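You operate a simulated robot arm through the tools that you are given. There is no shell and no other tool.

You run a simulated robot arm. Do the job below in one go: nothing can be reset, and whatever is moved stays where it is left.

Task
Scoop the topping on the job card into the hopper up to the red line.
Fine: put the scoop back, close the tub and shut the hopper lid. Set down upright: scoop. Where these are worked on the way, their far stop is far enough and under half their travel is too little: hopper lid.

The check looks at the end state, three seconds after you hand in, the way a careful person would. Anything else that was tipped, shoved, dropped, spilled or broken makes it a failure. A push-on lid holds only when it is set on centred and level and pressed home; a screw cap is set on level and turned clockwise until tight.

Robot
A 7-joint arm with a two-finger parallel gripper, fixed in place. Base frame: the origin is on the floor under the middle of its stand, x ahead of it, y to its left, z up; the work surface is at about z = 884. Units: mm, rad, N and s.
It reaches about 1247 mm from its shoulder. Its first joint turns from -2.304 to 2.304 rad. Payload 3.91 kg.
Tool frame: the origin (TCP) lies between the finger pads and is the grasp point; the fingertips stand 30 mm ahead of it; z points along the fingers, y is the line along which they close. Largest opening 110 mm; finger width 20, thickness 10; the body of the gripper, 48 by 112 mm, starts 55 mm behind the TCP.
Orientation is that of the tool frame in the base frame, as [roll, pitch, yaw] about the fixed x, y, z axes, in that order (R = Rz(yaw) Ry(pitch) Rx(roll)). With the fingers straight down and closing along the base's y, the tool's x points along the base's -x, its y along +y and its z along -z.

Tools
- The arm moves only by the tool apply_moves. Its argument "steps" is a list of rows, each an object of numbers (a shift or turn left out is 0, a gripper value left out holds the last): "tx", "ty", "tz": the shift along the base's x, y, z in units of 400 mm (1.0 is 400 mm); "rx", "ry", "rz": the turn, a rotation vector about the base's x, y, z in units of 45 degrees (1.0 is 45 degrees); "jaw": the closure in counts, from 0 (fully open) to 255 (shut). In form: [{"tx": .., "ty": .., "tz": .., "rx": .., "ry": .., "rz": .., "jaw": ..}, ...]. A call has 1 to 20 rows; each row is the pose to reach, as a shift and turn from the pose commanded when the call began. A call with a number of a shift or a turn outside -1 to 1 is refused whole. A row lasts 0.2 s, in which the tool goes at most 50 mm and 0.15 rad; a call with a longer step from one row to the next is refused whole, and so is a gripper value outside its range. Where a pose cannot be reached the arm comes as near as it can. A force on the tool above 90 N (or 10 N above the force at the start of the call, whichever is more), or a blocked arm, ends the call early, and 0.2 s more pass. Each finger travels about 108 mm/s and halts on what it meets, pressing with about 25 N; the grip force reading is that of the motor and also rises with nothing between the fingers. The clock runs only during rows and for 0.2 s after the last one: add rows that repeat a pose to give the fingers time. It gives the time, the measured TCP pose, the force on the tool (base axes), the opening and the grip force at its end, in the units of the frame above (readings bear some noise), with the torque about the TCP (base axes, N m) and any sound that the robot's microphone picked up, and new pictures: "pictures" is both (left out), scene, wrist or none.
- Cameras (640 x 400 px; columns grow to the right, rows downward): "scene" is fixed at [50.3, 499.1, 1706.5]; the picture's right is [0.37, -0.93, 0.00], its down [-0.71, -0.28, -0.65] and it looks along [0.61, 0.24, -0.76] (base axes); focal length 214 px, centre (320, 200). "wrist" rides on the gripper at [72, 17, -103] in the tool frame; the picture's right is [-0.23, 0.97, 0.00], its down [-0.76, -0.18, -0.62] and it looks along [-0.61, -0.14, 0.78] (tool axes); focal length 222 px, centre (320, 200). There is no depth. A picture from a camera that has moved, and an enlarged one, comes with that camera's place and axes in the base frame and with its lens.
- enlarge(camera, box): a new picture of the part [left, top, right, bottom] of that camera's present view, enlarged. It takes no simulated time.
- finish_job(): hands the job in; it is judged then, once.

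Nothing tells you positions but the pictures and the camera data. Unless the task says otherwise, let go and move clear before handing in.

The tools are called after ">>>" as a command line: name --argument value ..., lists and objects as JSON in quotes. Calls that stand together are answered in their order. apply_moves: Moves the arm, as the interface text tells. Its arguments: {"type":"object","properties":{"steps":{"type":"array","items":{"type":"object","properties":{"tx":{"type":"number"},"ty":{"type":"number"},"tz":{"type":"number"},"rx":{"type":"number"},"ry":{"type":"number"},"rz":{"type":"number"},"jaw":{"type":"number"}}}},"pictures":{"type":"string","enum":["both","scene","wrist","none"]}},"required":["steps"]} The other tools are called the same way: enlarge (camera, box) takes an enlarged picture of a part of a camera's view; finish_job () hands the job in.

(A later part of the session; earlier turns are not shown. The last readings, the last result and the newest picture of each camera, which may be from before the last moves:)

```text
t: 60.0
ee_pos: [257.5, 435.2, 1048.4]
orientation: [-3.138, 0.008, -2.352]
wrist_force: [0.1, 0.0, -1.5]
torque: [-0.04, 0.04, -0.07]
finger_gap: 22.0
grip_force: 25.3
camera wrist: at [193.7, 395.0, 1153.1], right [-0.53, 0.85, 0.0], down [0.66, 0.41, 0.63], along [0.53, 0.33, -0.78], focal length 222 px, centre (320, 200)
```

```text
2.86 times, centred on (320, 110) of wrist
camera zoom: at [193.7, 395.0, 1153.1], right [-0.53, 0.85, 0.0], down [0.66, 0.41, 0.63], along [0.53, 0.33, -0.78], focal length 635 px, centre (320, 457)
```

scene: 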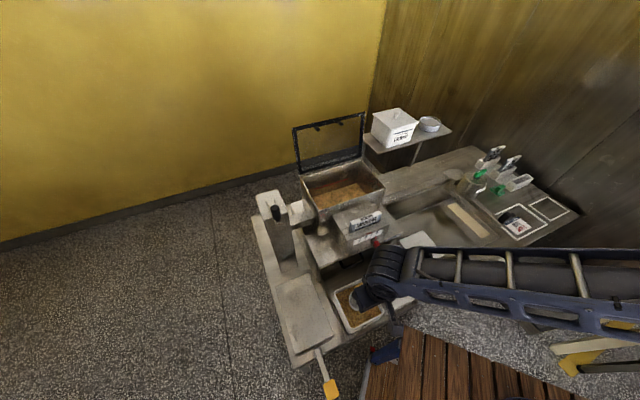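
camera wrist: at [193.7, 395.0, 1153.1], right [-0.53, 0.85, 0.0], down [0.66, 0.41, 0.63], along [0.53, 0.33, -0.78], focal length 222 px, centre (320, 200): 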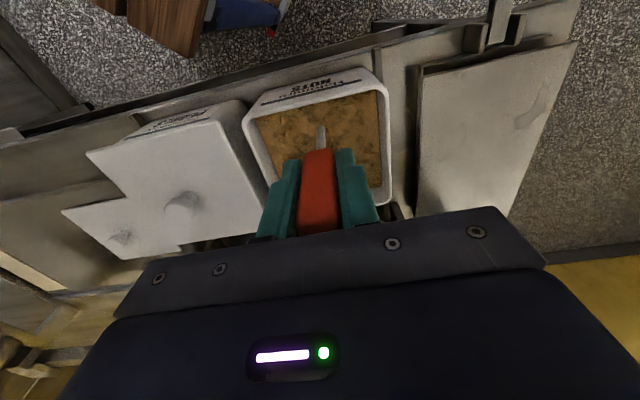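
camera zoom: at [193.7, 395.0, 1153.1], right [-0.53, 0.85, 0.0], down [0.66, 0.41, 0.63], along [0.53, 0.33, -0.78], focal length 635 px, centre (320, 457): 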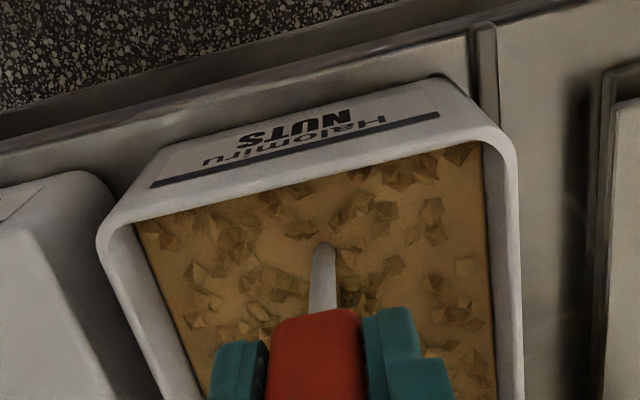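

The cup is fully submerged with no contact force. I'll make a small sweep and lift slowly.

>>> apply_moves --steps '[{"tx": 0.012, "ty": 0.012, "jaw": 255}, {"tx": 0.012, "ty": 0.012, "tz": 0.02, "jaw": 255}, {"tx": 0.012, "ty": 0.012, "tz": 0.05, "jaw": 255}, {"tx": 0.008, "ty": 0.008, "tz": 0.09, "jaw": 255}, {"tx": 0.0, "ty": 0.0, "tz": 0.14, "jaw": 255}, {"tx": 0.0, "ty": 0.0, "tz": 0.19, "jaw": 255}, {"tx": 0.0, "ty": 0.0, "tz": 0.24, "jaw": 255}]' --pictures "both"

>>> enlarge --camera "wrist" --box '[240, 40, 400, 180]'

>>> enlarge --camera "scene" --box '[310, 230, 420, 340]'

```text
t: 61.6
ee_pos: [258.4, 435.3, 1145.2]
orientation: [-3.14, 0.005, -2.356]
wrist_force: [0.0, 0.3, -0.9]
torque: [-0.02, 0.01, 0.01]
finger_gap: 21.8
grip_force: 24.5
camera wrist: at [194.5, 395.6, 1249.6], right [-0.53, 0.85, 0.0], down [0.66, 0.41, 0.63], along [0.53, 0.33, -0.78], focal length 222 px, centre (320, 200)
```

scene: 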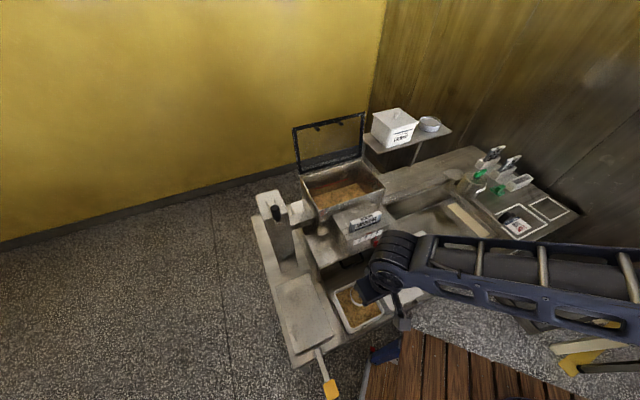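
wrist: 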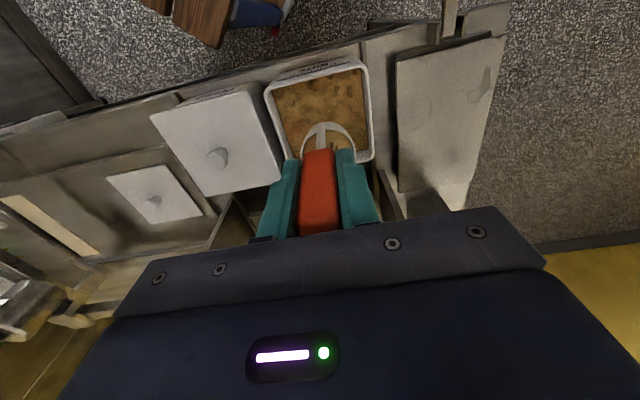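

```text
2.86 times, centred on (320, 110) of wrist
camera zoom: at [194.5, 395.6, 1249.6], right [-0.53, 0.85, 0.0], down [0.66, 0.41, 0.63], along [0.53, 0.33, -0.78], focal length 635 px, centre (320, 457)
```

zoom: 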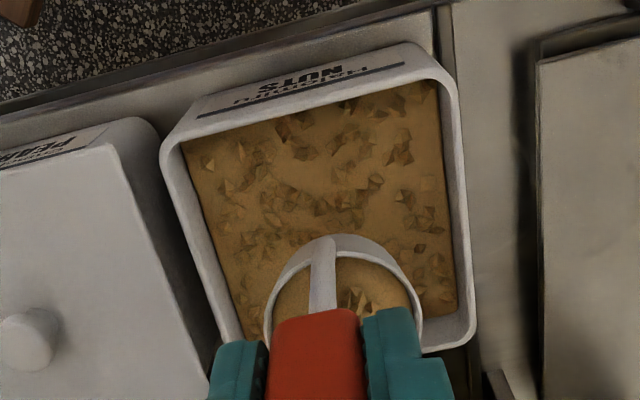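

```text
3.64 times, centred on (365, 285) of scene
camera zoom: at [50.3, 499.1, 1706.5], right [0.37, -0.93, 0.0], down [-0.71, -0.28, -0.65], along [0.61, 0.24, -0.76], focal length 780 px, centre (156, -109)
```

zoom: 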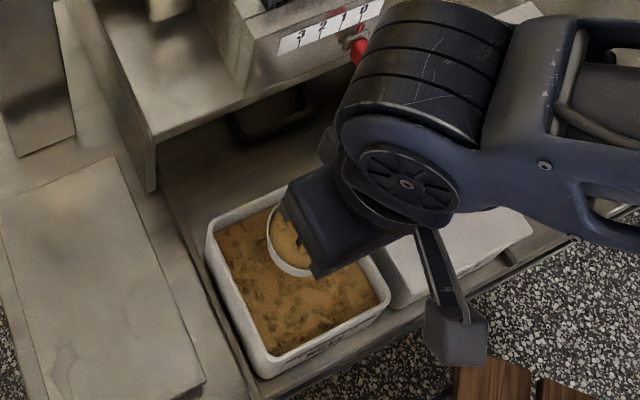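

A straight dip fills the cup. Next I'll raise the full scoop level to z≈1405, clear of the card (~1197) and the hopper rim (~1222), and carry it over the hopper.

>>> apply_moves --steps '[{"tz": 0.05, "jaw": 255}, {"tz": 0.13, "jaw": 255}, {"tz": 0.23, "jaw": 255}, {"tz": 0.33, "jaw": 255}, {"tz": 0.43, "jaw": 255}, {"tz": 0.53, "jaw": 255}, {"tz": 0.61, "jaw": 255}, {"tz": 0.65, "jaw": 255}]' --pictures "none"

>>> apply_moves --steps '[{"tx": 0.04, "ty": 0.023, "jaw": 255}, {"tx": 0.11, "ty": 0.064, "jaw": 255}, {"tx": 0.19, "ty": 0.11, "jaw": 255}, {"tx": 0.27, "ty": 0.157, "jaw": 255}, {"tx": 0.35, "ty": 0.203, "jaw": 255}, {"tx": 0.43, "ty": 0.25, "jaw": 255}, {"tx": 0.51, "ty": 0.296, "jaw": 255}, {"tx": 0.58, "ty": 0.337, "jaw": 255}, {"tx": 0.63, "ty": 0.366, "jaw": 255}, {"tx": 0.65, "ty": 0.378, "jaw": 255}]' --pictures "both"

>>> enlarge --camera "wrist" --box '[200, 20, 440, 240]'

>>> enlarge --camera "scene" --box '[280, 70, 440, 220]'

```text
t: 63.4
ee_pos: [255.7, 434.7, 1405.6]
orientation: [-3.139, 0.008, -2.352]
wrist_force: [0.4, 0.1, -1.5]
torque: [-0.05, 0.02, 0.0]
finger_gap: 21.7
grip_force: 24.9
```

```text
t: 65.6
ee_pos: [518.6, 586.5, 1405.1]
orientation: [-3.139, 0.006, -2.354]
wrist_force: [-0.3, -0.5, -1.1]
torque: [-0.01, 0.02, 0.0]
finger_gap: 21.7
grip_force: 24.5
camera wrist: at [454.5, 547.0, 1509.7], right [-0.53, 0.85, 0.0], down [0.66, 0.41, 0.63], along [0.53, 0.33, -0.78], focal length 222 px, centre (320, 200)
```

scene: 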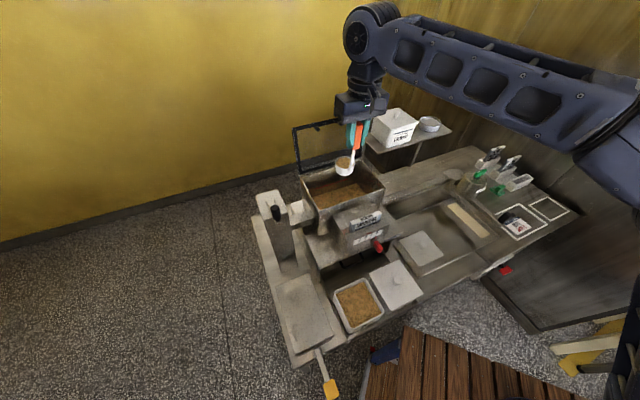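
wrist: 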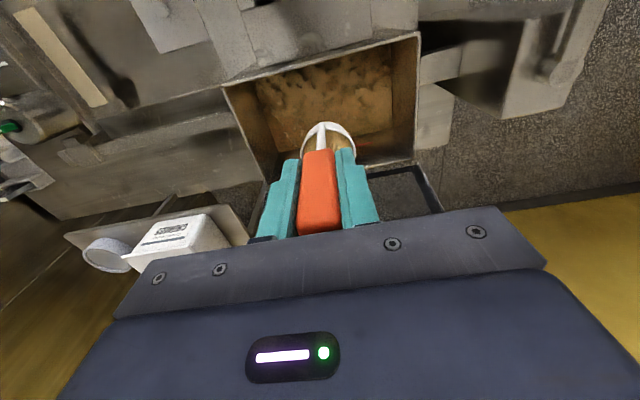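

```text
1.82 times, centred on (320, 130) of wrist
camera zoom: at [454.5, 547.0, 1509.7], right [-0.53, 0.85, 0.0], down [0.66, 0.41, 0.63], along [0.53, 0.33, -0.78], focal length 404 px, centre (320, 327)
```

zoom: 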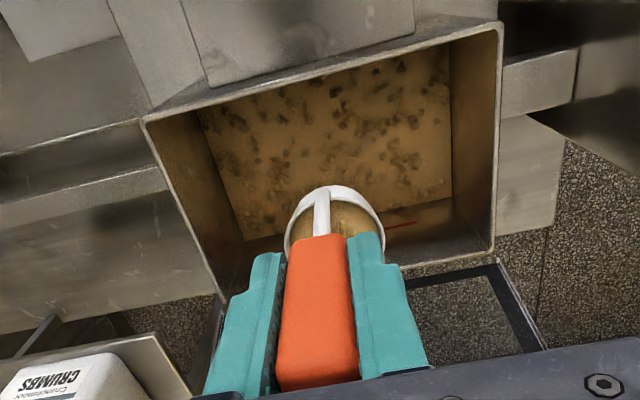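

```text
2.67 times, centred on (360, 145) of scene
camera zoom: at [50.3, 499.1, 1706.5], right [0.37, -0.93, 0.0], down [-0.71, -0.28, -0.65], along [0.61, 0.24, -0.76], focal length 572 px, centre (213, 347)
```

zoom: 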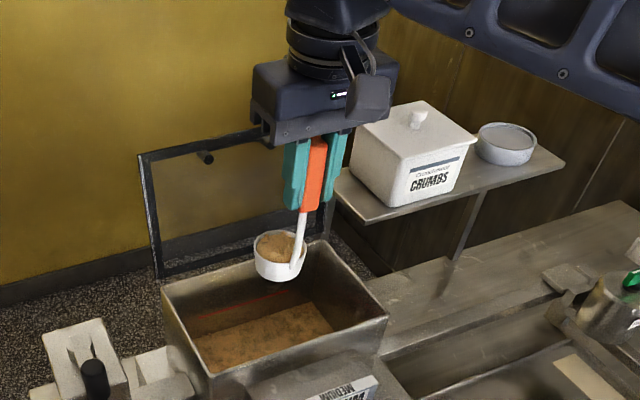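

The full cup is over the hopper centre. I'll tilt the tool forward in steps, keeping the cup over the opening, and watch the pour.

>>> apply_moves --steps '[{"tx": -0.0274, "ty": -0.0274, "tz": -0.0125, "rx": 0.1179, "ry": -0.1179, "jaw": 255}, {"tx": -0.0527, "ty": -0.0527, "tz": -0.025, "rx": 0.2357, "ry": -0.2357, "jaw": 255}, {"tx": -0.076, "ty": -0.076, "tz": -0.0375, "rx": 0.3536, "ry": -0.3536, "jaw": 255}, {"tx": -0.0969, "ty": -0.0969, "tz": -0.05, "rx": 0.4714, "ry": -0.4714, "jaw": 255}, {"tx": -0.1153, "ty": -0.1153, "tz": -0.0825, "rx": 0.5893, "ry": -0.5893, "jaw": 255}, {"tx": -0.1306, "ty": -0.1306, "tz": -0.1125, "rx": 0.7071, "ry": -0.7071, "jaw": 255}, {"tx": -0.1427, "ty": -0.1427, "tz": -0.1375, "rx": 0.825, "ry": -0.825, "jaw": 255}, {"tx": -0.1513, "ty": -0.1513, "tz": -0.1625, "rx": 0.9428, "ry": -0.9428, "jaw": 255}]' --pictures "both"

>>> enlarge --camera "scene" --box '[280, 90, 440, 240]'

>>> enlarge --camera "wrist" --box '[200, 20, 440, 240]'

```text
t: 67.4
ee_pos: [457.6, 526.5, 1340.7]
orientation: [-3.136, 1.054, -2.352]
wrist_force: [1.2, -0.3, -1.4]
torque: [-0.07, 0.08, 0.0]
finger_gap: 21.8
grip_force: 25.2
camera wrist: at [355.9, 449.1, 1329.5], right [-0.61, 0.77, 0.2], down [0.01, -0.24, 0.97], along [0.79, 0.59, 0.14], focal length 222 px, centre (320, 200)
```

scene: 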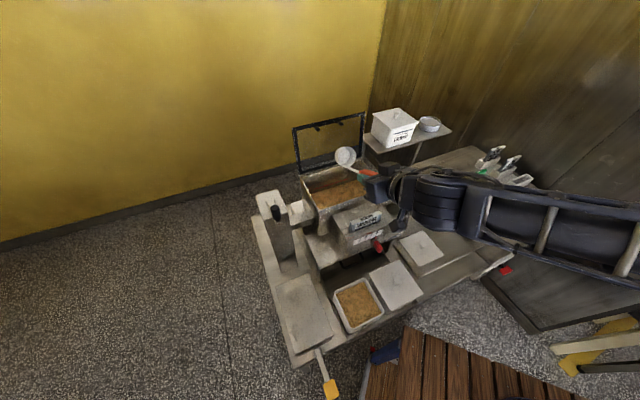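
wrist: 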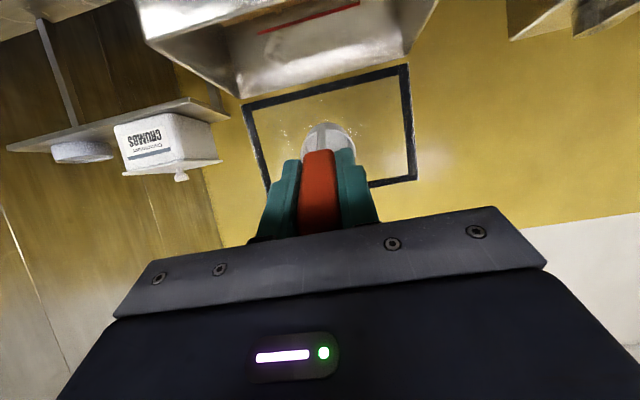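

```text
2.67 times, centred on (360, 165) of scene
camera zoom: at [50.3, 499.1, 1706.5], right [0.37, -0.93, 0.0], down [-0.71, -0.28, -0.65], along [0.61, 0.24, -0.76], focal length 572 px, centre (213, 293)
```

zoom: 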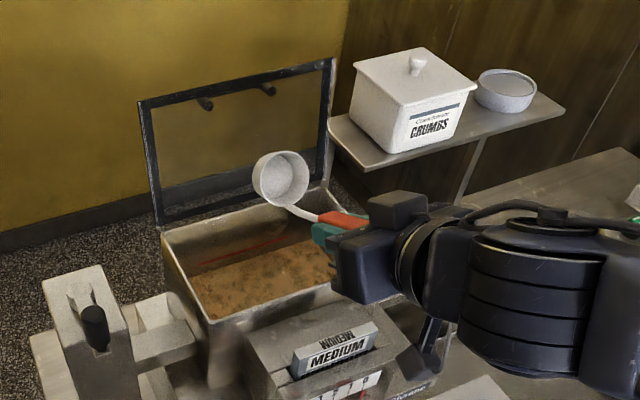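

```text
1.82 times, centred on (320, 130) of wrist
camera zoom: at [355.9, 449.1, 1329.5], right [-0.61, 0.77, 0.2], down [0.01, -0.24, 0.97], along [0.79, 0.59, 0.14], focal length 404 px, centre (320, 327)
```

zoom: 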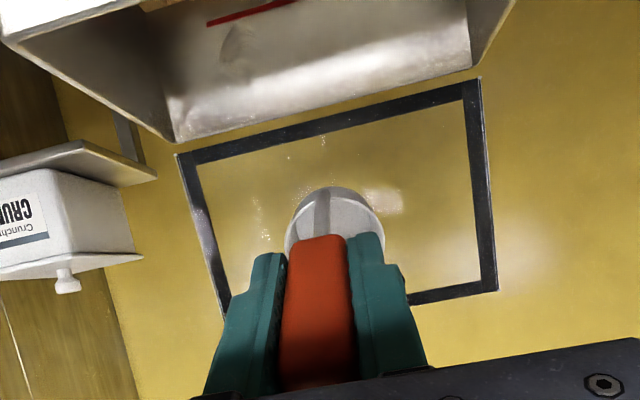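

The cup emptied by 60° of tilt, so no greater tilt is needed. I'll check the hopper level against the red line and look for any spill.

>>> enlarge --camera "scene" --box '[295, 155, 395, 225]'

>>> enlarge --camera "scene" --box '[320, 260, 410, 340]'

```text
5.71 times, centred on (345, 190) of scene
camera zoom: at [50.3, 499.1, 1706.5], right [0.37, -0.93, 0.0], down [-0.71, -0.28, -0.65], along [0.61, 0.24, -0.76], focal length 1226 px, centre (177, 257)
```

zoom: 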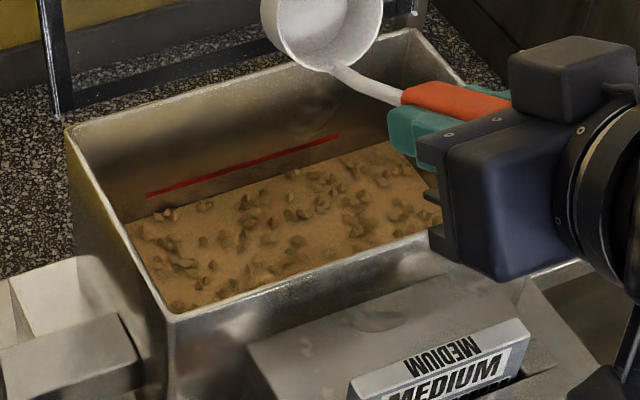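

```text
5.00 times, centred on (365, 300) of scene
camera zoom: at [50.3, 499.1, 1706.5], right [0.37, -0.93, 0.0], down [-0.71, -0.28, -0.65], along [0.61, 0.24, -0.76], focal length 1072 px, centre (95, -300)
```

zoom: 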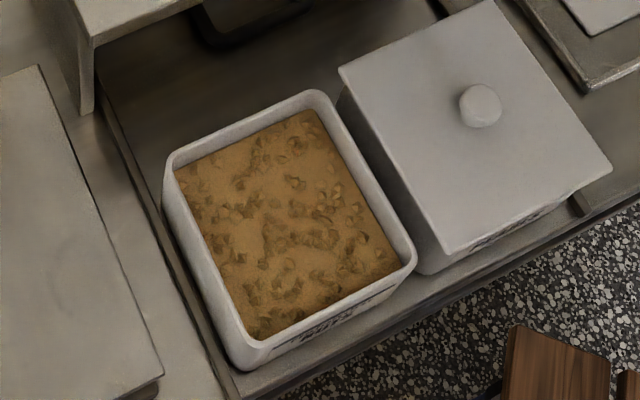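

One scoop raised the level by roughly half the gap, and there is no spill visible. I'll reverse the tilt along the same path and go back for a second scoop.

>>> apply_moves --steps '[{"tx": 0.0086, "ty": 0.0086, "tz": 0.025, "rx": -0.1178, "ry": 0.1178, "jaw": 255}, {"tx": 0.0207, "ty": 0.0207, "tz": 0.05, "rx": -0.2357, "ry": 0.2357, "jaw": 255}, {"tx": 0.036, "ty": 0.036, "tz": 0.08, "rx": -0.3535, "ry": 0.3535, "jaw": 255}, {"tx": 0.0544, "ty": 0.0544, "tz": 0.1125, "rx": -0.4714, "ry": 0.4714, "jaw": 255}, {"tx": 0.0753, "ty": 0.0753, "tz": 0.125, "rx": -0.5892, "ry": 0.5892, "jaw": 255}, {"tx": 0.0986, "ty": 0.0986, "tz": 0.1375, "rx": -0.7071, "ry": 0.7071, "jaw": 255}, {"tx": 0.1239, "ty": 0.1239, "tz": 0.15, "rx": -0.8249, "ry": 0.8249, "jaw": 255}, {"tx": 0.1513, "ty": 0.1513, "tz": 0.1625, "rx": -0.9428, "ry": 0.9428, "jaw": 255}]' --pictures "both"

>>> enlarge --camera "scene" --box '[290, 100, 420, 225]'

>>> enlarge --camera "scene" --box '[295, 165, 395, 215]'

>>> enlarge --camera "wrist" --box '[200, 20, 480, 220]'

```text
t: 69.2
ee_pos: [519.0, 586.6, 1406.2]
orientation: [3.139, 0.005, -2.35]
wrist_force: [-0.4, -1.3, 0.6]
torque: [0.0, 0.01, -0.01]
finger_gap: 21.8
grip_force: 24.8
camera wrist: at [453.9, 546.1, 1510.4], right [-0.53, 0.85, 0.0], down [0.66, 0.41, 0.63], along [0.53, 0.33, -0.78], focal length 222 px, centre (320, 200)
```

scene: 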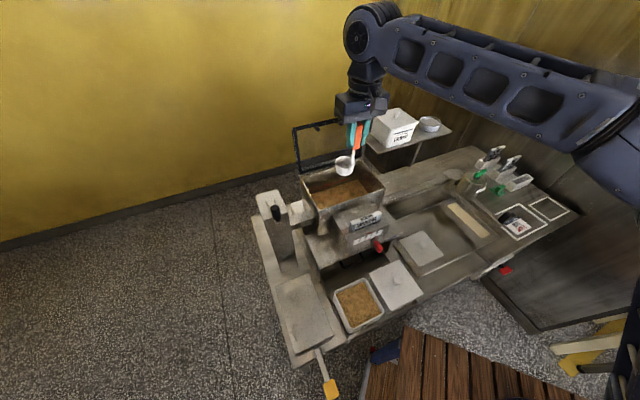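
wrist: 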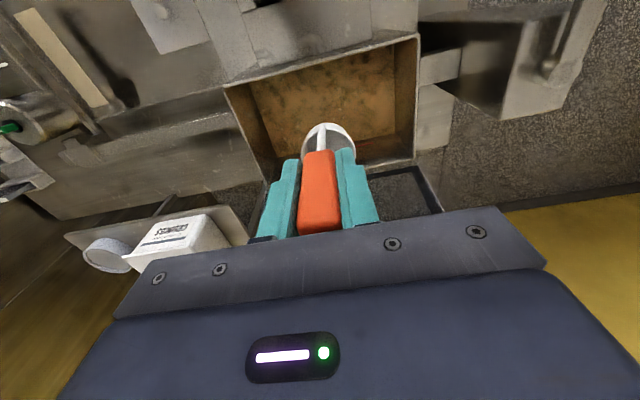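

```text
3.20 times, centred on (355, 162) of scene
camera zoom: at [50.3, 499.1, 1706.5], right [0.37, -0.93, 0.0], down [-0.71, -0.28, -0.65], along [0.61, 0.24, -0.76], focal length 686 px, centre (208, 320)
```

zoom: 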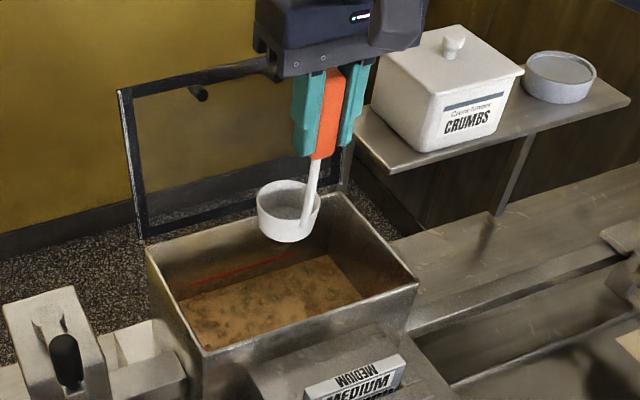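

```text
6.40 times, centred on (345, 190) of scene
camera zoom: at [50.3, 499.1, 1706.5], right [0.37, -0.93, 0.0], down [-0.71, -0.28, -0.65], along [0.61, 0.24, -0.76], focal length 1373 px, centre (160, 264)
```

zoom: 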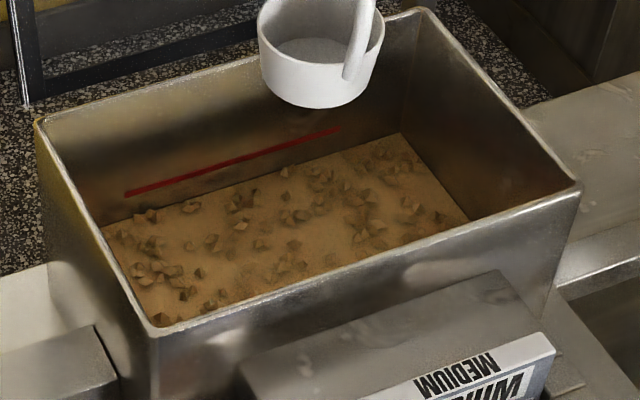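

```text
2.00 times, centred on (340, 120) of wrist
camera zoom: at [453.9, 546.1, 1510.4], right [-0.53, 0.85, 0.0], down [0.66, 0.41, 0.63], along [0.53, 0.33, -0.78], focal length 444 px, centre (280, 360)
```

zoom: 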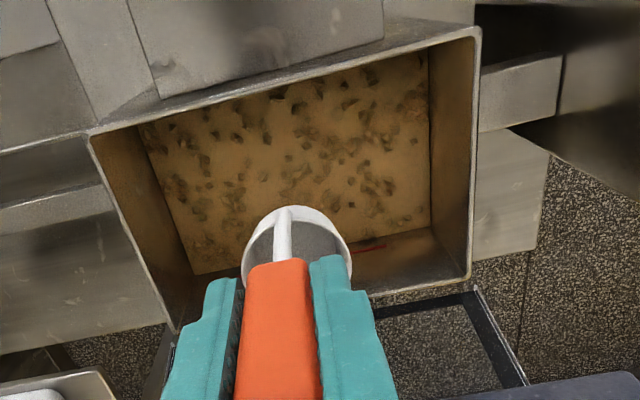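

>>> apply_moves --steps '[{"tx": -0.08, "ty": -0.047, "jaw": 255}, {"tx": -0.18, "ty": -0.105, "jaw": 255}, {"tx": -0.28, "ty": -0.163, "jaw": 255}, {"tx": -0.38, "ty": -0.221, "jaw": 255}, {"tx": -0.48, "ty": -0.279, "jaw": 255}, {"tx": -0.57, "ty": -0.331, "jaw": 255}, {"tx": -0.65, "ty": -0.378, "jaw": 255}]' --pictures "none"

>>> apply_moves --steps '[{"tz": -0.1, "jaw": 255}, {"tz": -0.22, "jaw": 255}, {"tz": -0.34, "jaw": 255}, {"tz": -0.46, "jaw": 255}, {"tz": -0.58, "jaw": 255}, {"tz": -0.68, "jaw": 255}, {"tz": -0.75, "jaw": 255}, {"tz": -0.78, "jaw": 255}]' --pictures "both"

>>> enlarge --camera "wrist" --box '[240, 40, 400, 180]'

```text
t: 70.8
ee_pos: [258.0, 435.1, 1405.9]
orientation: [-3.14, 0.004, -2.353]
wrist_force: [1.2, -0.3, -2.0]
torque: [-0.09, 0.11, 0.0]
finger_gap: 21.7
grip_force: 24.7
```

```text
t: 72.6
ee_pos: [258.7, 435.1, 1095.2]
orientation: [-3.138, 0.007, -2.351]
wrist_force: [0.0, -0.8, -2.1]
torque: [-0.01, 0.0, -0.03]
finger_gap: 21.9
grip_force: 25.0
camera wrist: at [193.6, 395.3, 1198.7], right [-0.53, 0.85, 0.0], down [0.66, 0.41, 0.63], along [0.53, 0.33, -0.78], focal length 222 px, centre (320, 200)
```

scene: 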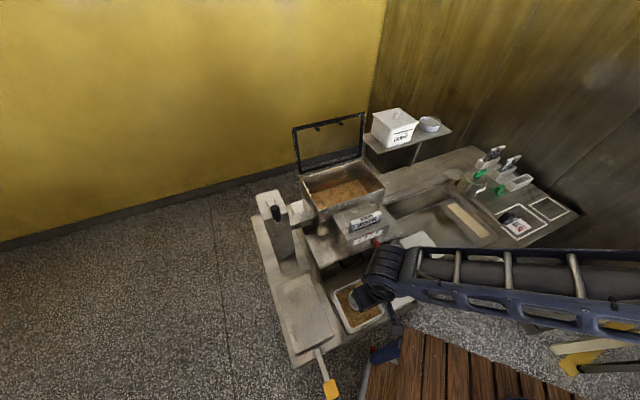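
wrist: 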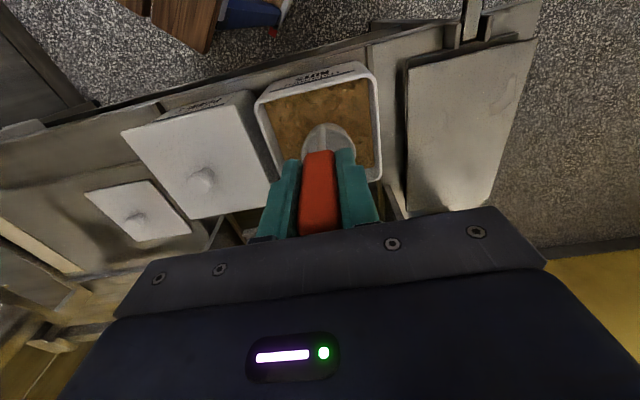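

```text
2.86 times, centred on (320, 110) of wrist
camera zoom: at [193.6, 395.3, 1198.7], right [-0.53, 0.85, 0.0], down [0.66, 0.41, 0.63], along [0.53, 0.33, -0.78], focal length 635 px, centre (320, 457)
```

zoom: 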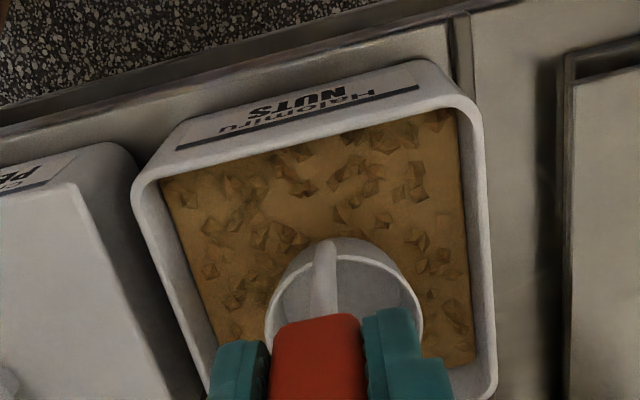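

>>> apply_moves --steps '[{"tz": -0.04, "jaw": 255}, {"tz": -0.09, "jaw": 255}, {"tz": -0.132, "jaw": 255}, {"tx": 0.01, "ty": 0.01, "tz": -0.132, "jaw": 255}, {"tx": 0.01, "ty": 0.01, "tz": -0.11, "jaw": 255}, {"tx": 0.005, "ty": 0.005, "tz": -0.08, "jaw": 255}, {"tz": -0.04, "jaw": 255}, {"tz": 0.01, "jaw": 255}, {"tz": 0.07, "jaw": 255}, {"tz": 0.12, "jaw": 255}]' --pictures "both"

>>> enlarge --camera "wrist" --box '[240, 40, 400, 180]'

>>> enlarge --camera "scene" --box '[295, 165, 395, 215]'

```text
t: 74.8
ee_pos: [257.9, 435.1, 1142.0]
orientation: [-3.14, 0.008, -2.352]
wrist_force: [-0.1, -0.3, -0.9]
torque: [-0.05, 0.06, 0.01]
finger_gap: 21.8
grip_force: 25.3
camera wrist: at [193.8, 396.2, 1246.2], right [-0.53, 0.85, 0.0], down [0.66, 0.41, 0.63], along [0.53, 0.33, -0.78], focal length 222 px, centre (320, 200)
```

scene: 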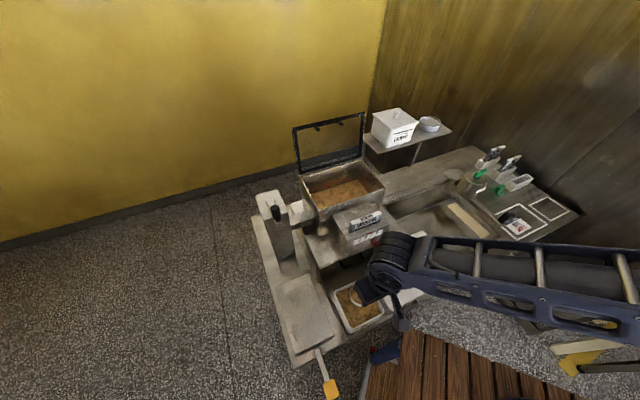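
wrist: 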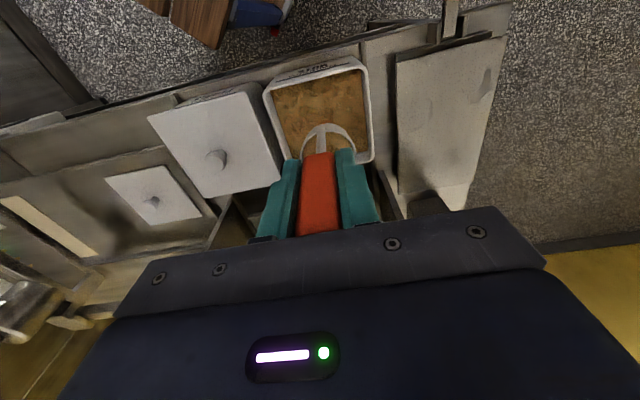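

```text
2.86 times, centred on (320, 110) of wrist
camera zoom: at [193.8, 396.2, 1246.2], right [-0.53, 0.85, 0.0], down [0.66, 0.41, 0.63], along [0.53, 0.33, -0.78], focal length 635 px, centre (320, 457)
```

zoom: 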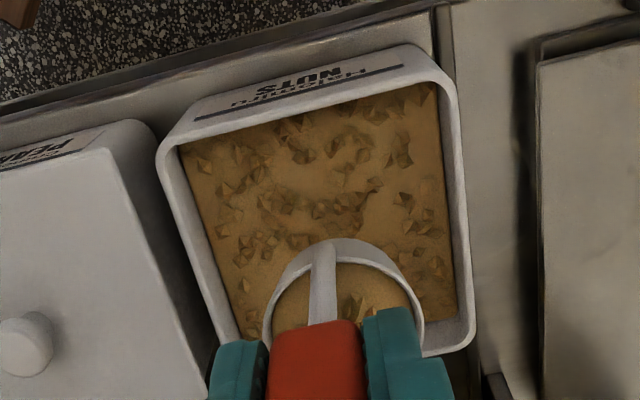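

```text
6.40 times, centred on (345, 190) of scene
camera zoom: at [50.3, 499.1, 1706.5], right [0.37, -0.93, 0.0], down [-0.71, -0.28, -0.65], along [0.61, 0.24, -0.76], focal length 1373 px, centre (160, 264)
```

zoom: 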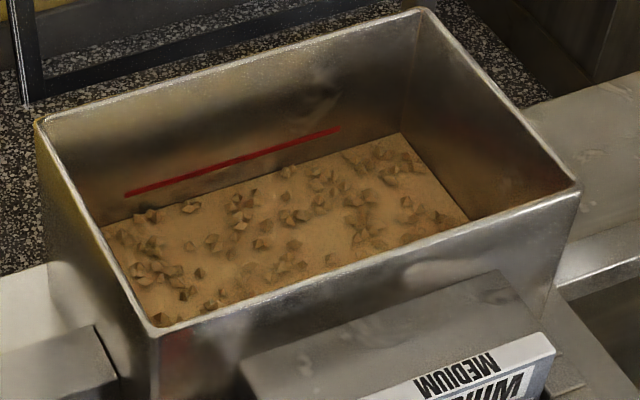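

The cup is full again. I'll carry and pour along the same path.

>>> apply_moves --steps '[{"tz": 0.05, "jaw": 255}, {"tz": 0.13, "jaw": 255}, {"tz": 0.23, "jaw": 255}, {"tz": 0.33, "jaw": 255}, {"tz": 0.43, "jaw": 255}, {"tz": 0.53, "jaw": 255}, {"tz": 0.61, "jaw": 255}, {"tz": 0.6575, "jaw": 255}]' --pictures "none"

>>> apply_moves --steps '[{"tx": 0.04, "ty": 0.023, "jaw": 255}, {"tx": 0.11, "ty": 0.064, "jaw": 255}, {"tx": 0.19, "ty": 0.11, "jaw": 255}, {"tx": 0.27, "ty": 0.157, "jaw": 255}, {"tx": 0.35, "ty": 0.203, "jaw": 255}, {"tx": 0.43, "ty": 0.25, "jaw": 255}, {"tx": 0.51, "ty": 0.296, "jaw": 255}, {"tx": 0.58, "ty": 0.337, "jaw": 255}, {"tx": 0.63, "ty": 0.366, "jaw": 255}, {"tx": 0.65, "ty": 0.378, "jaw": 255}]' --pictures "scene"

>>> apply_moves --steps '[{"tx": -0.0274, "ty": -0.0274, "tz": -0.0125, "rx": 0.1179, "ry": -0.1179, "jaw": 255}, {"tx": -0.0527, "ty": -0.0527, "tz": -0.025, "rx": 0.2357, "ry": -0.2357, "jaw": 255}, {"tx": -0.076, "ty": -0.076, "tz": -0.0375, "rx": 0.3536, "ry": -0.3536, "jaw": 255}, {"tx": -0.0969, "ty": -0.0969, "tz": -0.05, "rx": 0.4714, "ry": -0.4714, "jaw": 255}, {"tx": -0.1153, "ty": -0.1153, "tz": -0.0825, "rx": 0.5893, "ry": -0.5893, "jaw": 255}, {"tx": -0.1306, "ty": -0.1306, "tz": -0.1125, "rx": 0.7071, "ry": -0.7071, "jaw": 255}]' --pictures "both"

>>> enlarge --camera "scene" --box '[290, 120, 420, 225]'

>>> enlarge --camera "wrist" --box '[240, 60, 400, 180]'

```text
t: 76.6
ee_pos: [258.6, 435.2, 1405.7]
orientation: [-3.14, 0.007, -2.353]
wrist_force: [-0.6, -0.5, -1.6]
torque: [-0.05, 0.04, -0.02]
finger_gap: 21.9
grip_force: 25.0
```

```text
t: 78.8
ee_pos: [518.8, 585.8, 1405.4]
orientation: [-3.139, 0.007, -2.354]
wrist_force: [0.0, 0.1, -1.6]
torque: [-0.01, 0.01, -0.02]
finger_gap: 21.9
grip_force: 25.0
```

scene: 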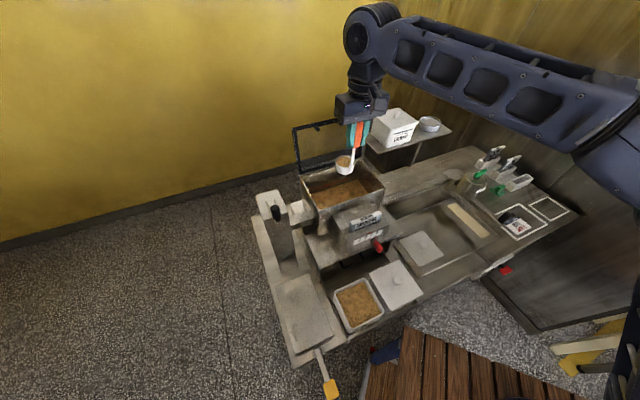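

```text
t: 80.2
ee_pos: [466.6, 534.9, 1359.3]
orientation: [-3.139, 0.793, -2.352]
wrist_force: [0.1, 0.9, -2.1]
torque: [-0.09, 0.09, 0.02]
finger_gap: 21.8
grip_force: 25.1
camera wrist: at [366.0, 458.3, 1381.5], right [-0.58, 0.8, 0.16], down [0.19, -0.06, 0.98], along [0.79, 0.6, -0.12], focal length 222 px, centre (320, 200)
```

scene: 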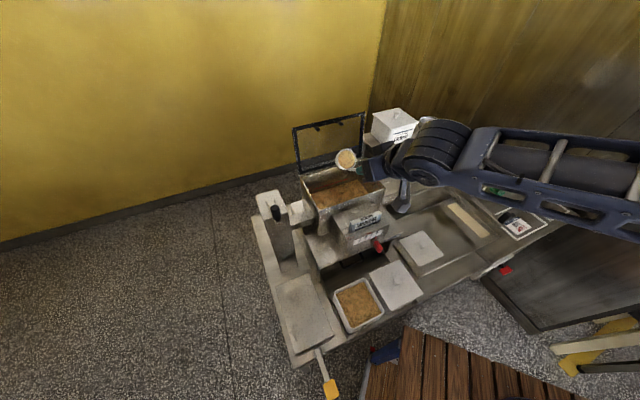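
wrist: 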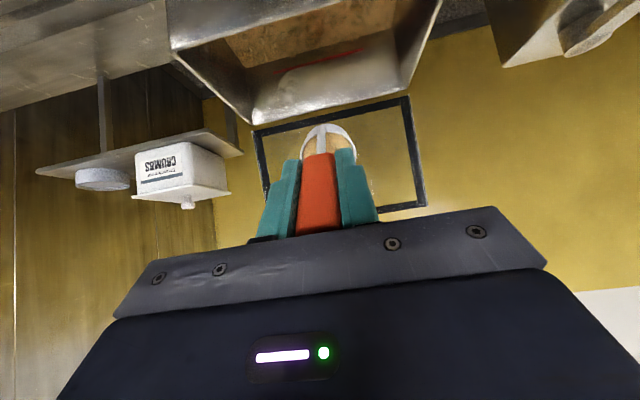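

```text
3.81 times, centred on (355, 172) of scene
camera zoom: at [50.3, 499.1, 1706.5], right [0.37, -0.93, 0.0], down [-0.71, -0.28, -0.65], along [0.61, 0.24, -0.76], focal length 817 px, centre (187, 305)
```

zoom: 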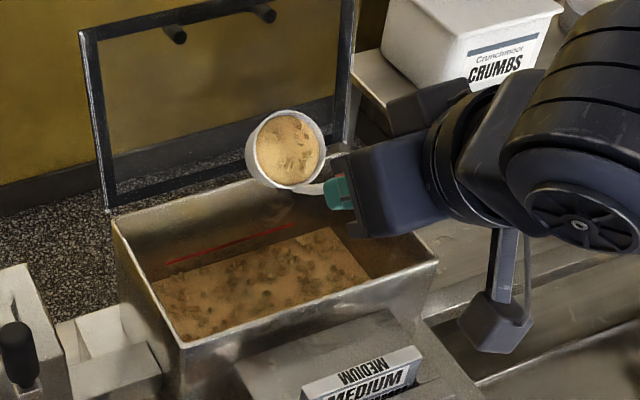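

```text
3.33 times, centred on (320, 120) of wrist
camera zoom: at [366.0, 458.3, 1381.5], right [-0.58, 0.8, 0.16], down [0.19, -0.06, 0.98], along [0.79, 0.6, -0.12], focal length 740 px, centre (320, 467)
```

zoom: 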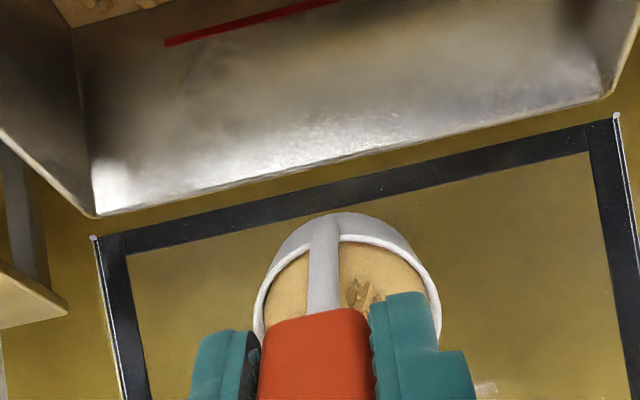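

>>> apply_moves --steps '[{"tx": -0.0121, "ty": -0.0121, "tz": -0.025, "rx": 0.1179, "ry": -0.1179, "jaw": 255}, {"tx": -0.0207, "ty": -0.0207, "tz": -0.05, "rx": 0.2357, "ry": -0.2357, "jaw": 255}]' --pictures "scene"

>>> enlarge --camera "scene" --box '[290, 120, 420, 225]'

>>> enlarge --camera "scene" --box '[295, 165, 395, 215]'

```text
t: 80.8
ee_pos: [458.0, 525.8, 1340.1]
orientation: [-3.136, 1.053, -2.35]
wrist_force: [-0.1, -0.6, -2.0]
torque: [-0.08, 0.1, -0.01]
finger_gap: 21.6
grip_force: 24.8
```

scene: 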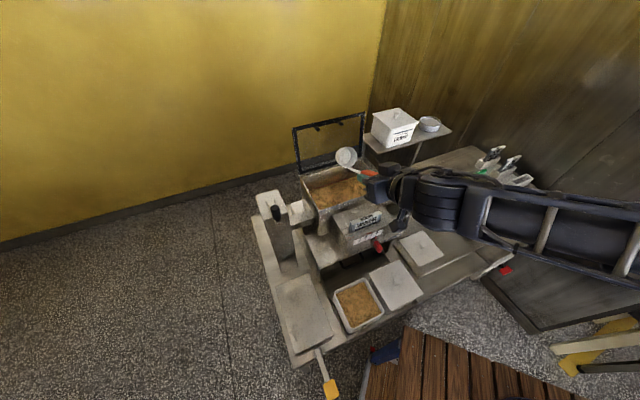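

```text
3.81 times, centred on (355, 172) of scene
camera zoom: at [50.3, 499.1, 1706.5], right [0.37, -0.93, 0.0], down [-0.71, -0.28, -0.65], along [0.61, 0.24, -0.76], focal length 817 px, centre (187, 305)
```

zoom: 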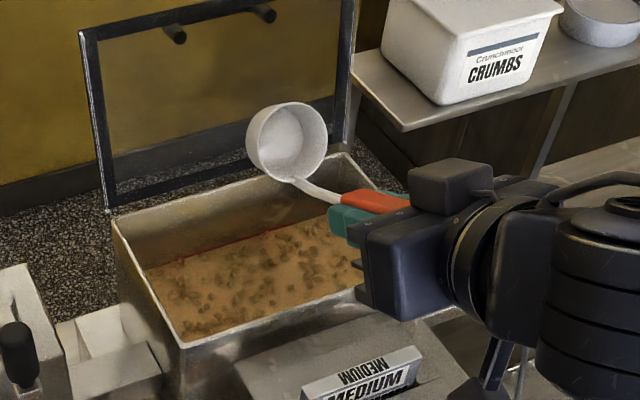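

```text
6.40 times, centred on (345, 190) of scene
camera zoom: at [50.3, 499.1, 1706.5], right [0.37, -0.93, 0.0], down [-0.71, -0.28, -0.65], along [0.61, 0.24, -0.76], focal length 1373 px, centre (160, 264)
```

zoom: 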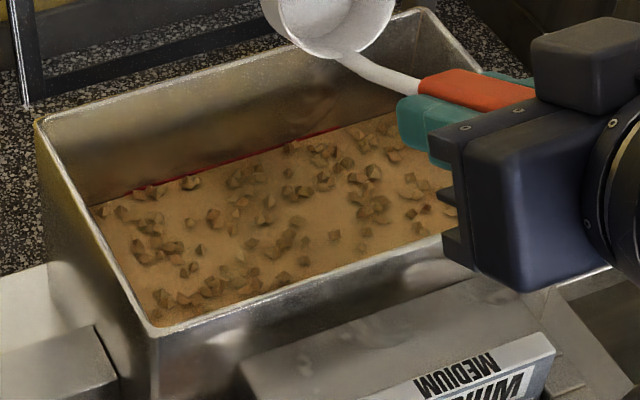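

The level now meets the red line. I'll look closer, then swing the empty scoop back.

>>> enlarge --camera "scene" --box '[305, 170, 365, 205]'

>>> apply_moves --steps '[{"tx": 0.0086, "ty": 0.0086, "tz": 0.025, "rx": -0.1178, "ry": 0.1178, "jaw": 255}, {"tx": 0.0207, "ty": 0.0207, "tz": 0.05, "rx": -0.2357, "ry": 0.2357, "jaw": 255}, {"tx": 0.036, "ty": 0.036, "tz": 0.08, "rx": -0.3535, "ry": 0.3535, "jaw": 255}, {"tx": 0.0544, "ty": 0.0544, "tz": 0.1125, "rx": -0.4714, "ry": 0.4714, "jaw": 255}, {"tx": 0.0753, "ty": 0.0753, "tz": 0.125, "rx": -0.5892, "ry": 0.5892, "jaw": 255}, {"tx": 0.0986, "ty": 0.0986, "tz": 0.1375, "rx": -0.7071, "ry": 0.7071, "jaw": 255}, {"tx": 0.1239, "ty": 0.1239, "tz": 0.15, "rx": -0.8249, "ry": 0.8249, "jaw": 255}, {"tx": 0.1513, "ty": 0.1513, "tz": 0.1625, "rx": -0.9428, "ry": 0.9428, "jaw": 255}]' --pictures "both"

>>> enlarge --camera "wrist" --box '[200, 20, 480, 220]'

>>> enlarge --camera "scene" --box '[305, 150, 365, 205]'

```text
10.67 times, centred on (335, 188) of scene
camera zoom: at [50.3, 499.1, 1706.5], right [0.37, -0.93, 0.0], down [-0.71, -0.28, -0.65], along [0.61, 0.24, -0.76], focal length 2288 px, centre (160, 333)
```

zoom: 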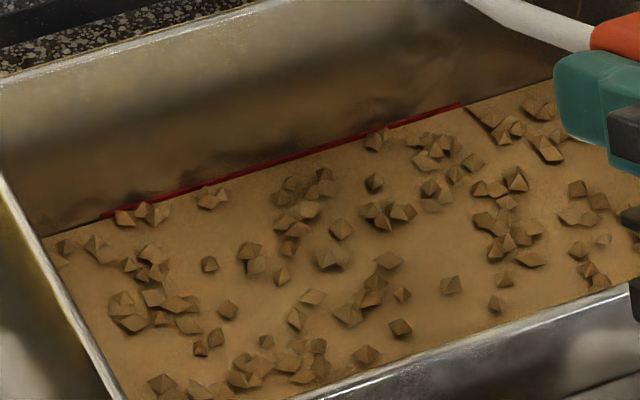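

```text
t: 82.6
ee_pos: [518.1, 585.1, 1405.9]
orientation: [3.141, 0.005, -2.351]
wrist_force: [-1.8, -0.7, -1.0]
torque: [-0.03, 0.02, 0.01]
finger_gap: 21.6
grip_force: 24.8
camera wrist: at [453.4, 545.9, 1510.0], right [-0.53, 0.85, 0.0], down [0.66, 0.41, 0.63], along [0.53, 0.33, -0.78], focal length 222 px, centre (320, 200)
```

scene: 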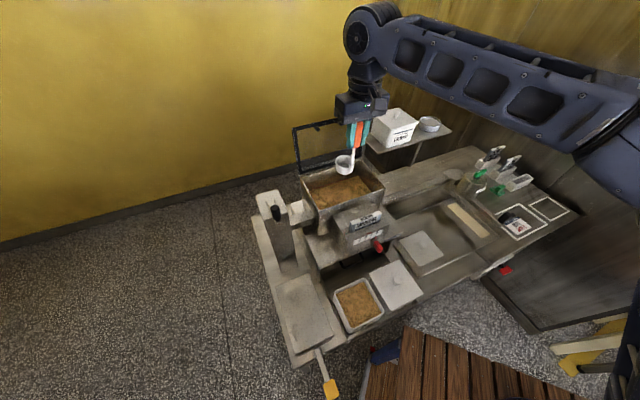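
wrist: 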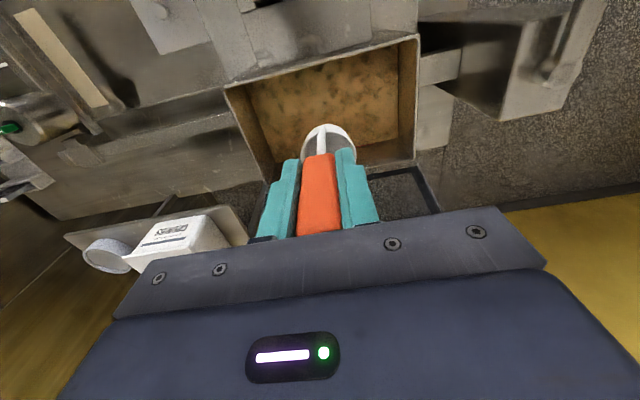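

```text
2.00 times, centred on (340, 120) of wrist
camera zoom: at [453.4, 545.9, 1510.0], right [-0.53, 0.85, 0.0], down [0.66, 0.41, 0.63], along [0.53, 0.33, -0.78], focal length 444 px, centre (280, 360)
```

zoom: 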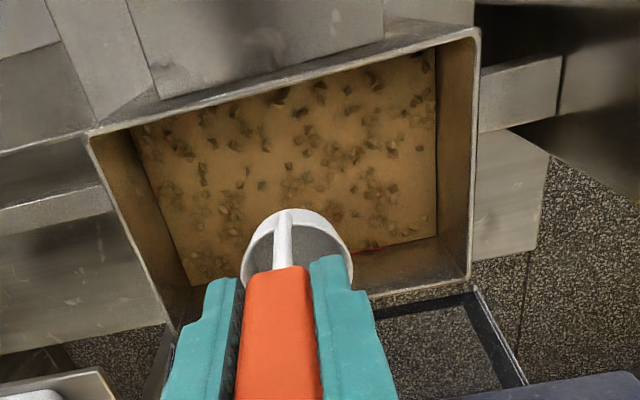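

```text
7.27 times, centred on (335, 178) of scene
camera zoom: at [50.3, 499.1, 1706.5], right [0.37, -0.93, 0.0], down [-0.71, -0.28, -0.65], along [0.61, 0.24, -0.76], focal length 1560 px, centre (211, 364)
```

zoom: 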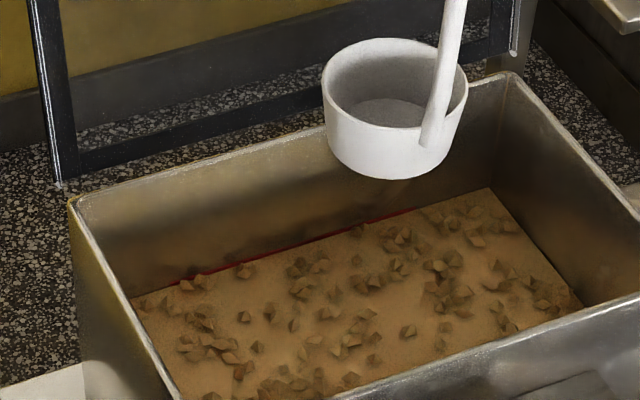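

The nuts reach the red line across its length. Next I'll return the scoop to its original spot on the tray, first travelling high toward (692,73).

>>> apply_moves --steps '[{"tx": 0.025, "ty": -0.075, "jaw": 255}, {"tx": 0.06, "ty": -0.18, "jaw": 255}, {"tx": 0.1, "ty": -0.295, "jaw": 255}, {"tx": 0.14, "ty": -0.41, "jaw": 255}, {"tx": 0.18, "ty": -0.525, "jaw": 255}, {"tx": 0.215, "ty": -0.64, "jaw": 255}, {"tx": 0.25, "ty": -0.75, "jaw": 255}]' --pictures "none"

>>> apply_moves --steps '[{"tx": 0.037, "ty": -0.106, "tz": -0.02, "jaw": 255}, {"tx": 0.074, "ty": -0.213, "tz": -0.06, "jaw": 255}, {"tx": 0.111, "ty": -0.319, "tz": -0.1, "jaw": 255}, {"tx": 0.148, "ty": -0.426, "tz": -0.14, "jaw": 255}, {"tx": 0.185, "ty": -0.532, "tz": -0.2, "jaw": 255}, {"tx": 0.185, "ty": -0.532, "tz": -0.3, "jaw": 255}, {"tx": 0.185, "ty": -0.532, "tz": -0.4, "jaw": 255}]' --pictures "both"

>>> enlarge --camera "scene" --box '[430, 150, 570, 260]'

>>> enlarge --camera "wrist" --box '[160, 20, 480, 240]'

```text
t: 84.2
ee_pos: [617.8, 285.6, 1405.9]
orientation: [-3.139, 0.005, -2.35]
wrist_force: [-0.1, 0.7, -1.5]
torque: [-0.05, 0.03, -0.02]
finger_gap: 21.9
grip_force: 25.5
```

```text
refused: row 5 steps farther than a row can; nothing moved
```

```text
3.64 times, centred on (500, 205) of scene
camera zoom: at [50.3, 499.1, 1706.5], right [0.37, -0.93, 0.0], down [-0.71, -0.28, -0.65], along [0.61, 0.24, -0.76], focal length 780 px, centre (-334, 182)
```

zoom: 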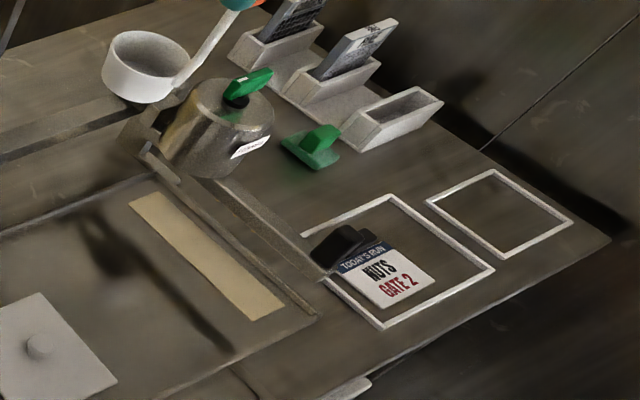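

```text
1.82 times, centred on (320, 130) of wrist
camera zoom: at [553.8, 246.4, 1509.7], right [-0.53, 0.85, 0.0], down [0.66, 0.41, 0.63], along [0.53, 0.33, -0.78], focal length 404 px, centre (320, 327)
```

zoom: 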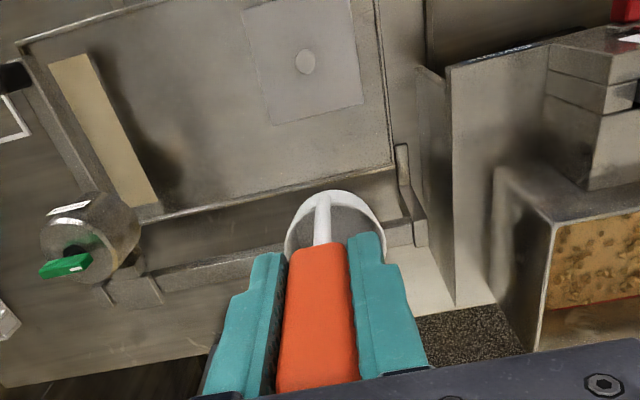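

>>> apply_moves --steps '[{"tx": 0.037, "ty": -0.106, "jaw": 255}, {"tx": 0.074, "ty": -0.213, "jaw": 255}, {"tx": 0.111, "ty": -0.319, "tz": -0.03, "jaw": 255}, {"tx": 0.148, "ty": -0.426, "tz": -0.06, "jaw": 255}, {"tx": 0.185, "ty": -0.532, "tz": -0.09, "jaw": 255}, {"tx": 0.185, "ty": -0.532, "tz": -0.18, "jaw": 255}, {"tx": 0.185, "ty": -0.532, "tz": -0.28, "jaw": 255}, {"tx": 0.185, "ty": -0.532, "tz": -0.38, "jaw": 255}, {"tx": 0.185, "ty": -0.532, "tz": -0.48, "jaw": 255}]' --pictures "both"

>>> enlarge --camera "scene" --box '[430, 150, 570, 260]'

>>> enlarge --camera "wrist" --box '[160, 20, 480, 240]'

```text
t: 86.2
ee_pos: [692.1, 72.5, 1212.6]
orientation: [-3.139, 0.007, -2.353]
wrist_force: [-0.1, 0.2, -1.4]
torque: [-0.04, 0.01, 0.01]
finger_gap: 21.8
grip_force: 25.1
camera wrist: at [627.8, 34.2, 1316.5], right [-0.53, 0.85, 0.0], down [0.66, 0.41, 0.63], along [0.53, 0.33, -0.78], focal length 222 px, centre (320, 200)
```

scene: 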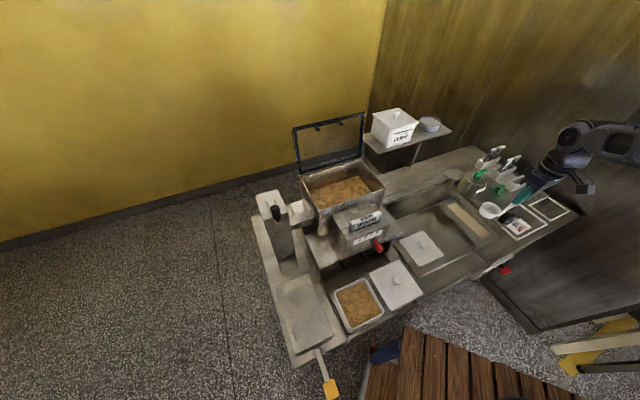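
wrist: 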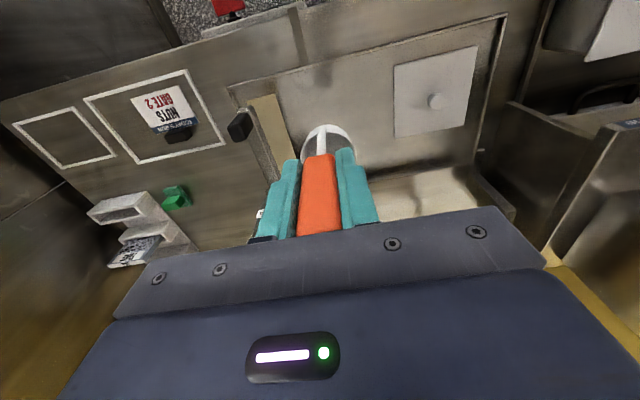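

```text
3.64 times, centred on (500, 205) of scene
camera zoom: at [50.3, 499.1, 1706.5], right [0.37, -0.93, 0.0], down [-0.71, -0.28, -0.65], along [0.61, 0.24, -0.76], focal length 780 px, centre (-334, 182)
```

zoom: 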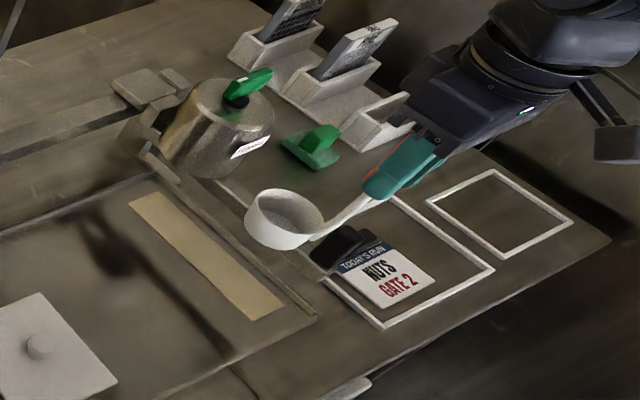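

```text
1.82 times, centred on (320, 130) of wrist
camera zoom: at [627.8, 34.2, 1316.5], right [-0.53, 0.85, 0.0], down [0.66, 0.41, 0.63], along [0.53, 0.33, -0.78], focal length 404 px, centre (320, 327)
```

zoom: 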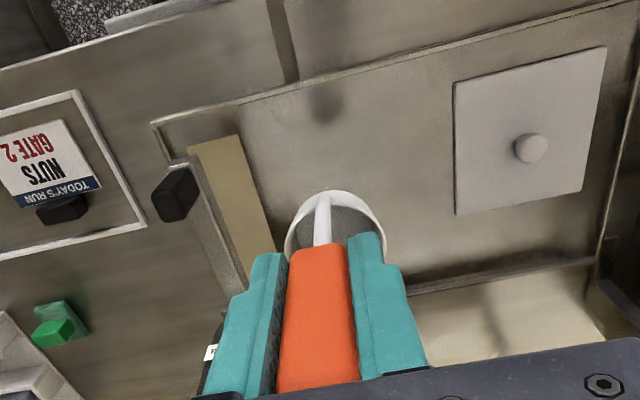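

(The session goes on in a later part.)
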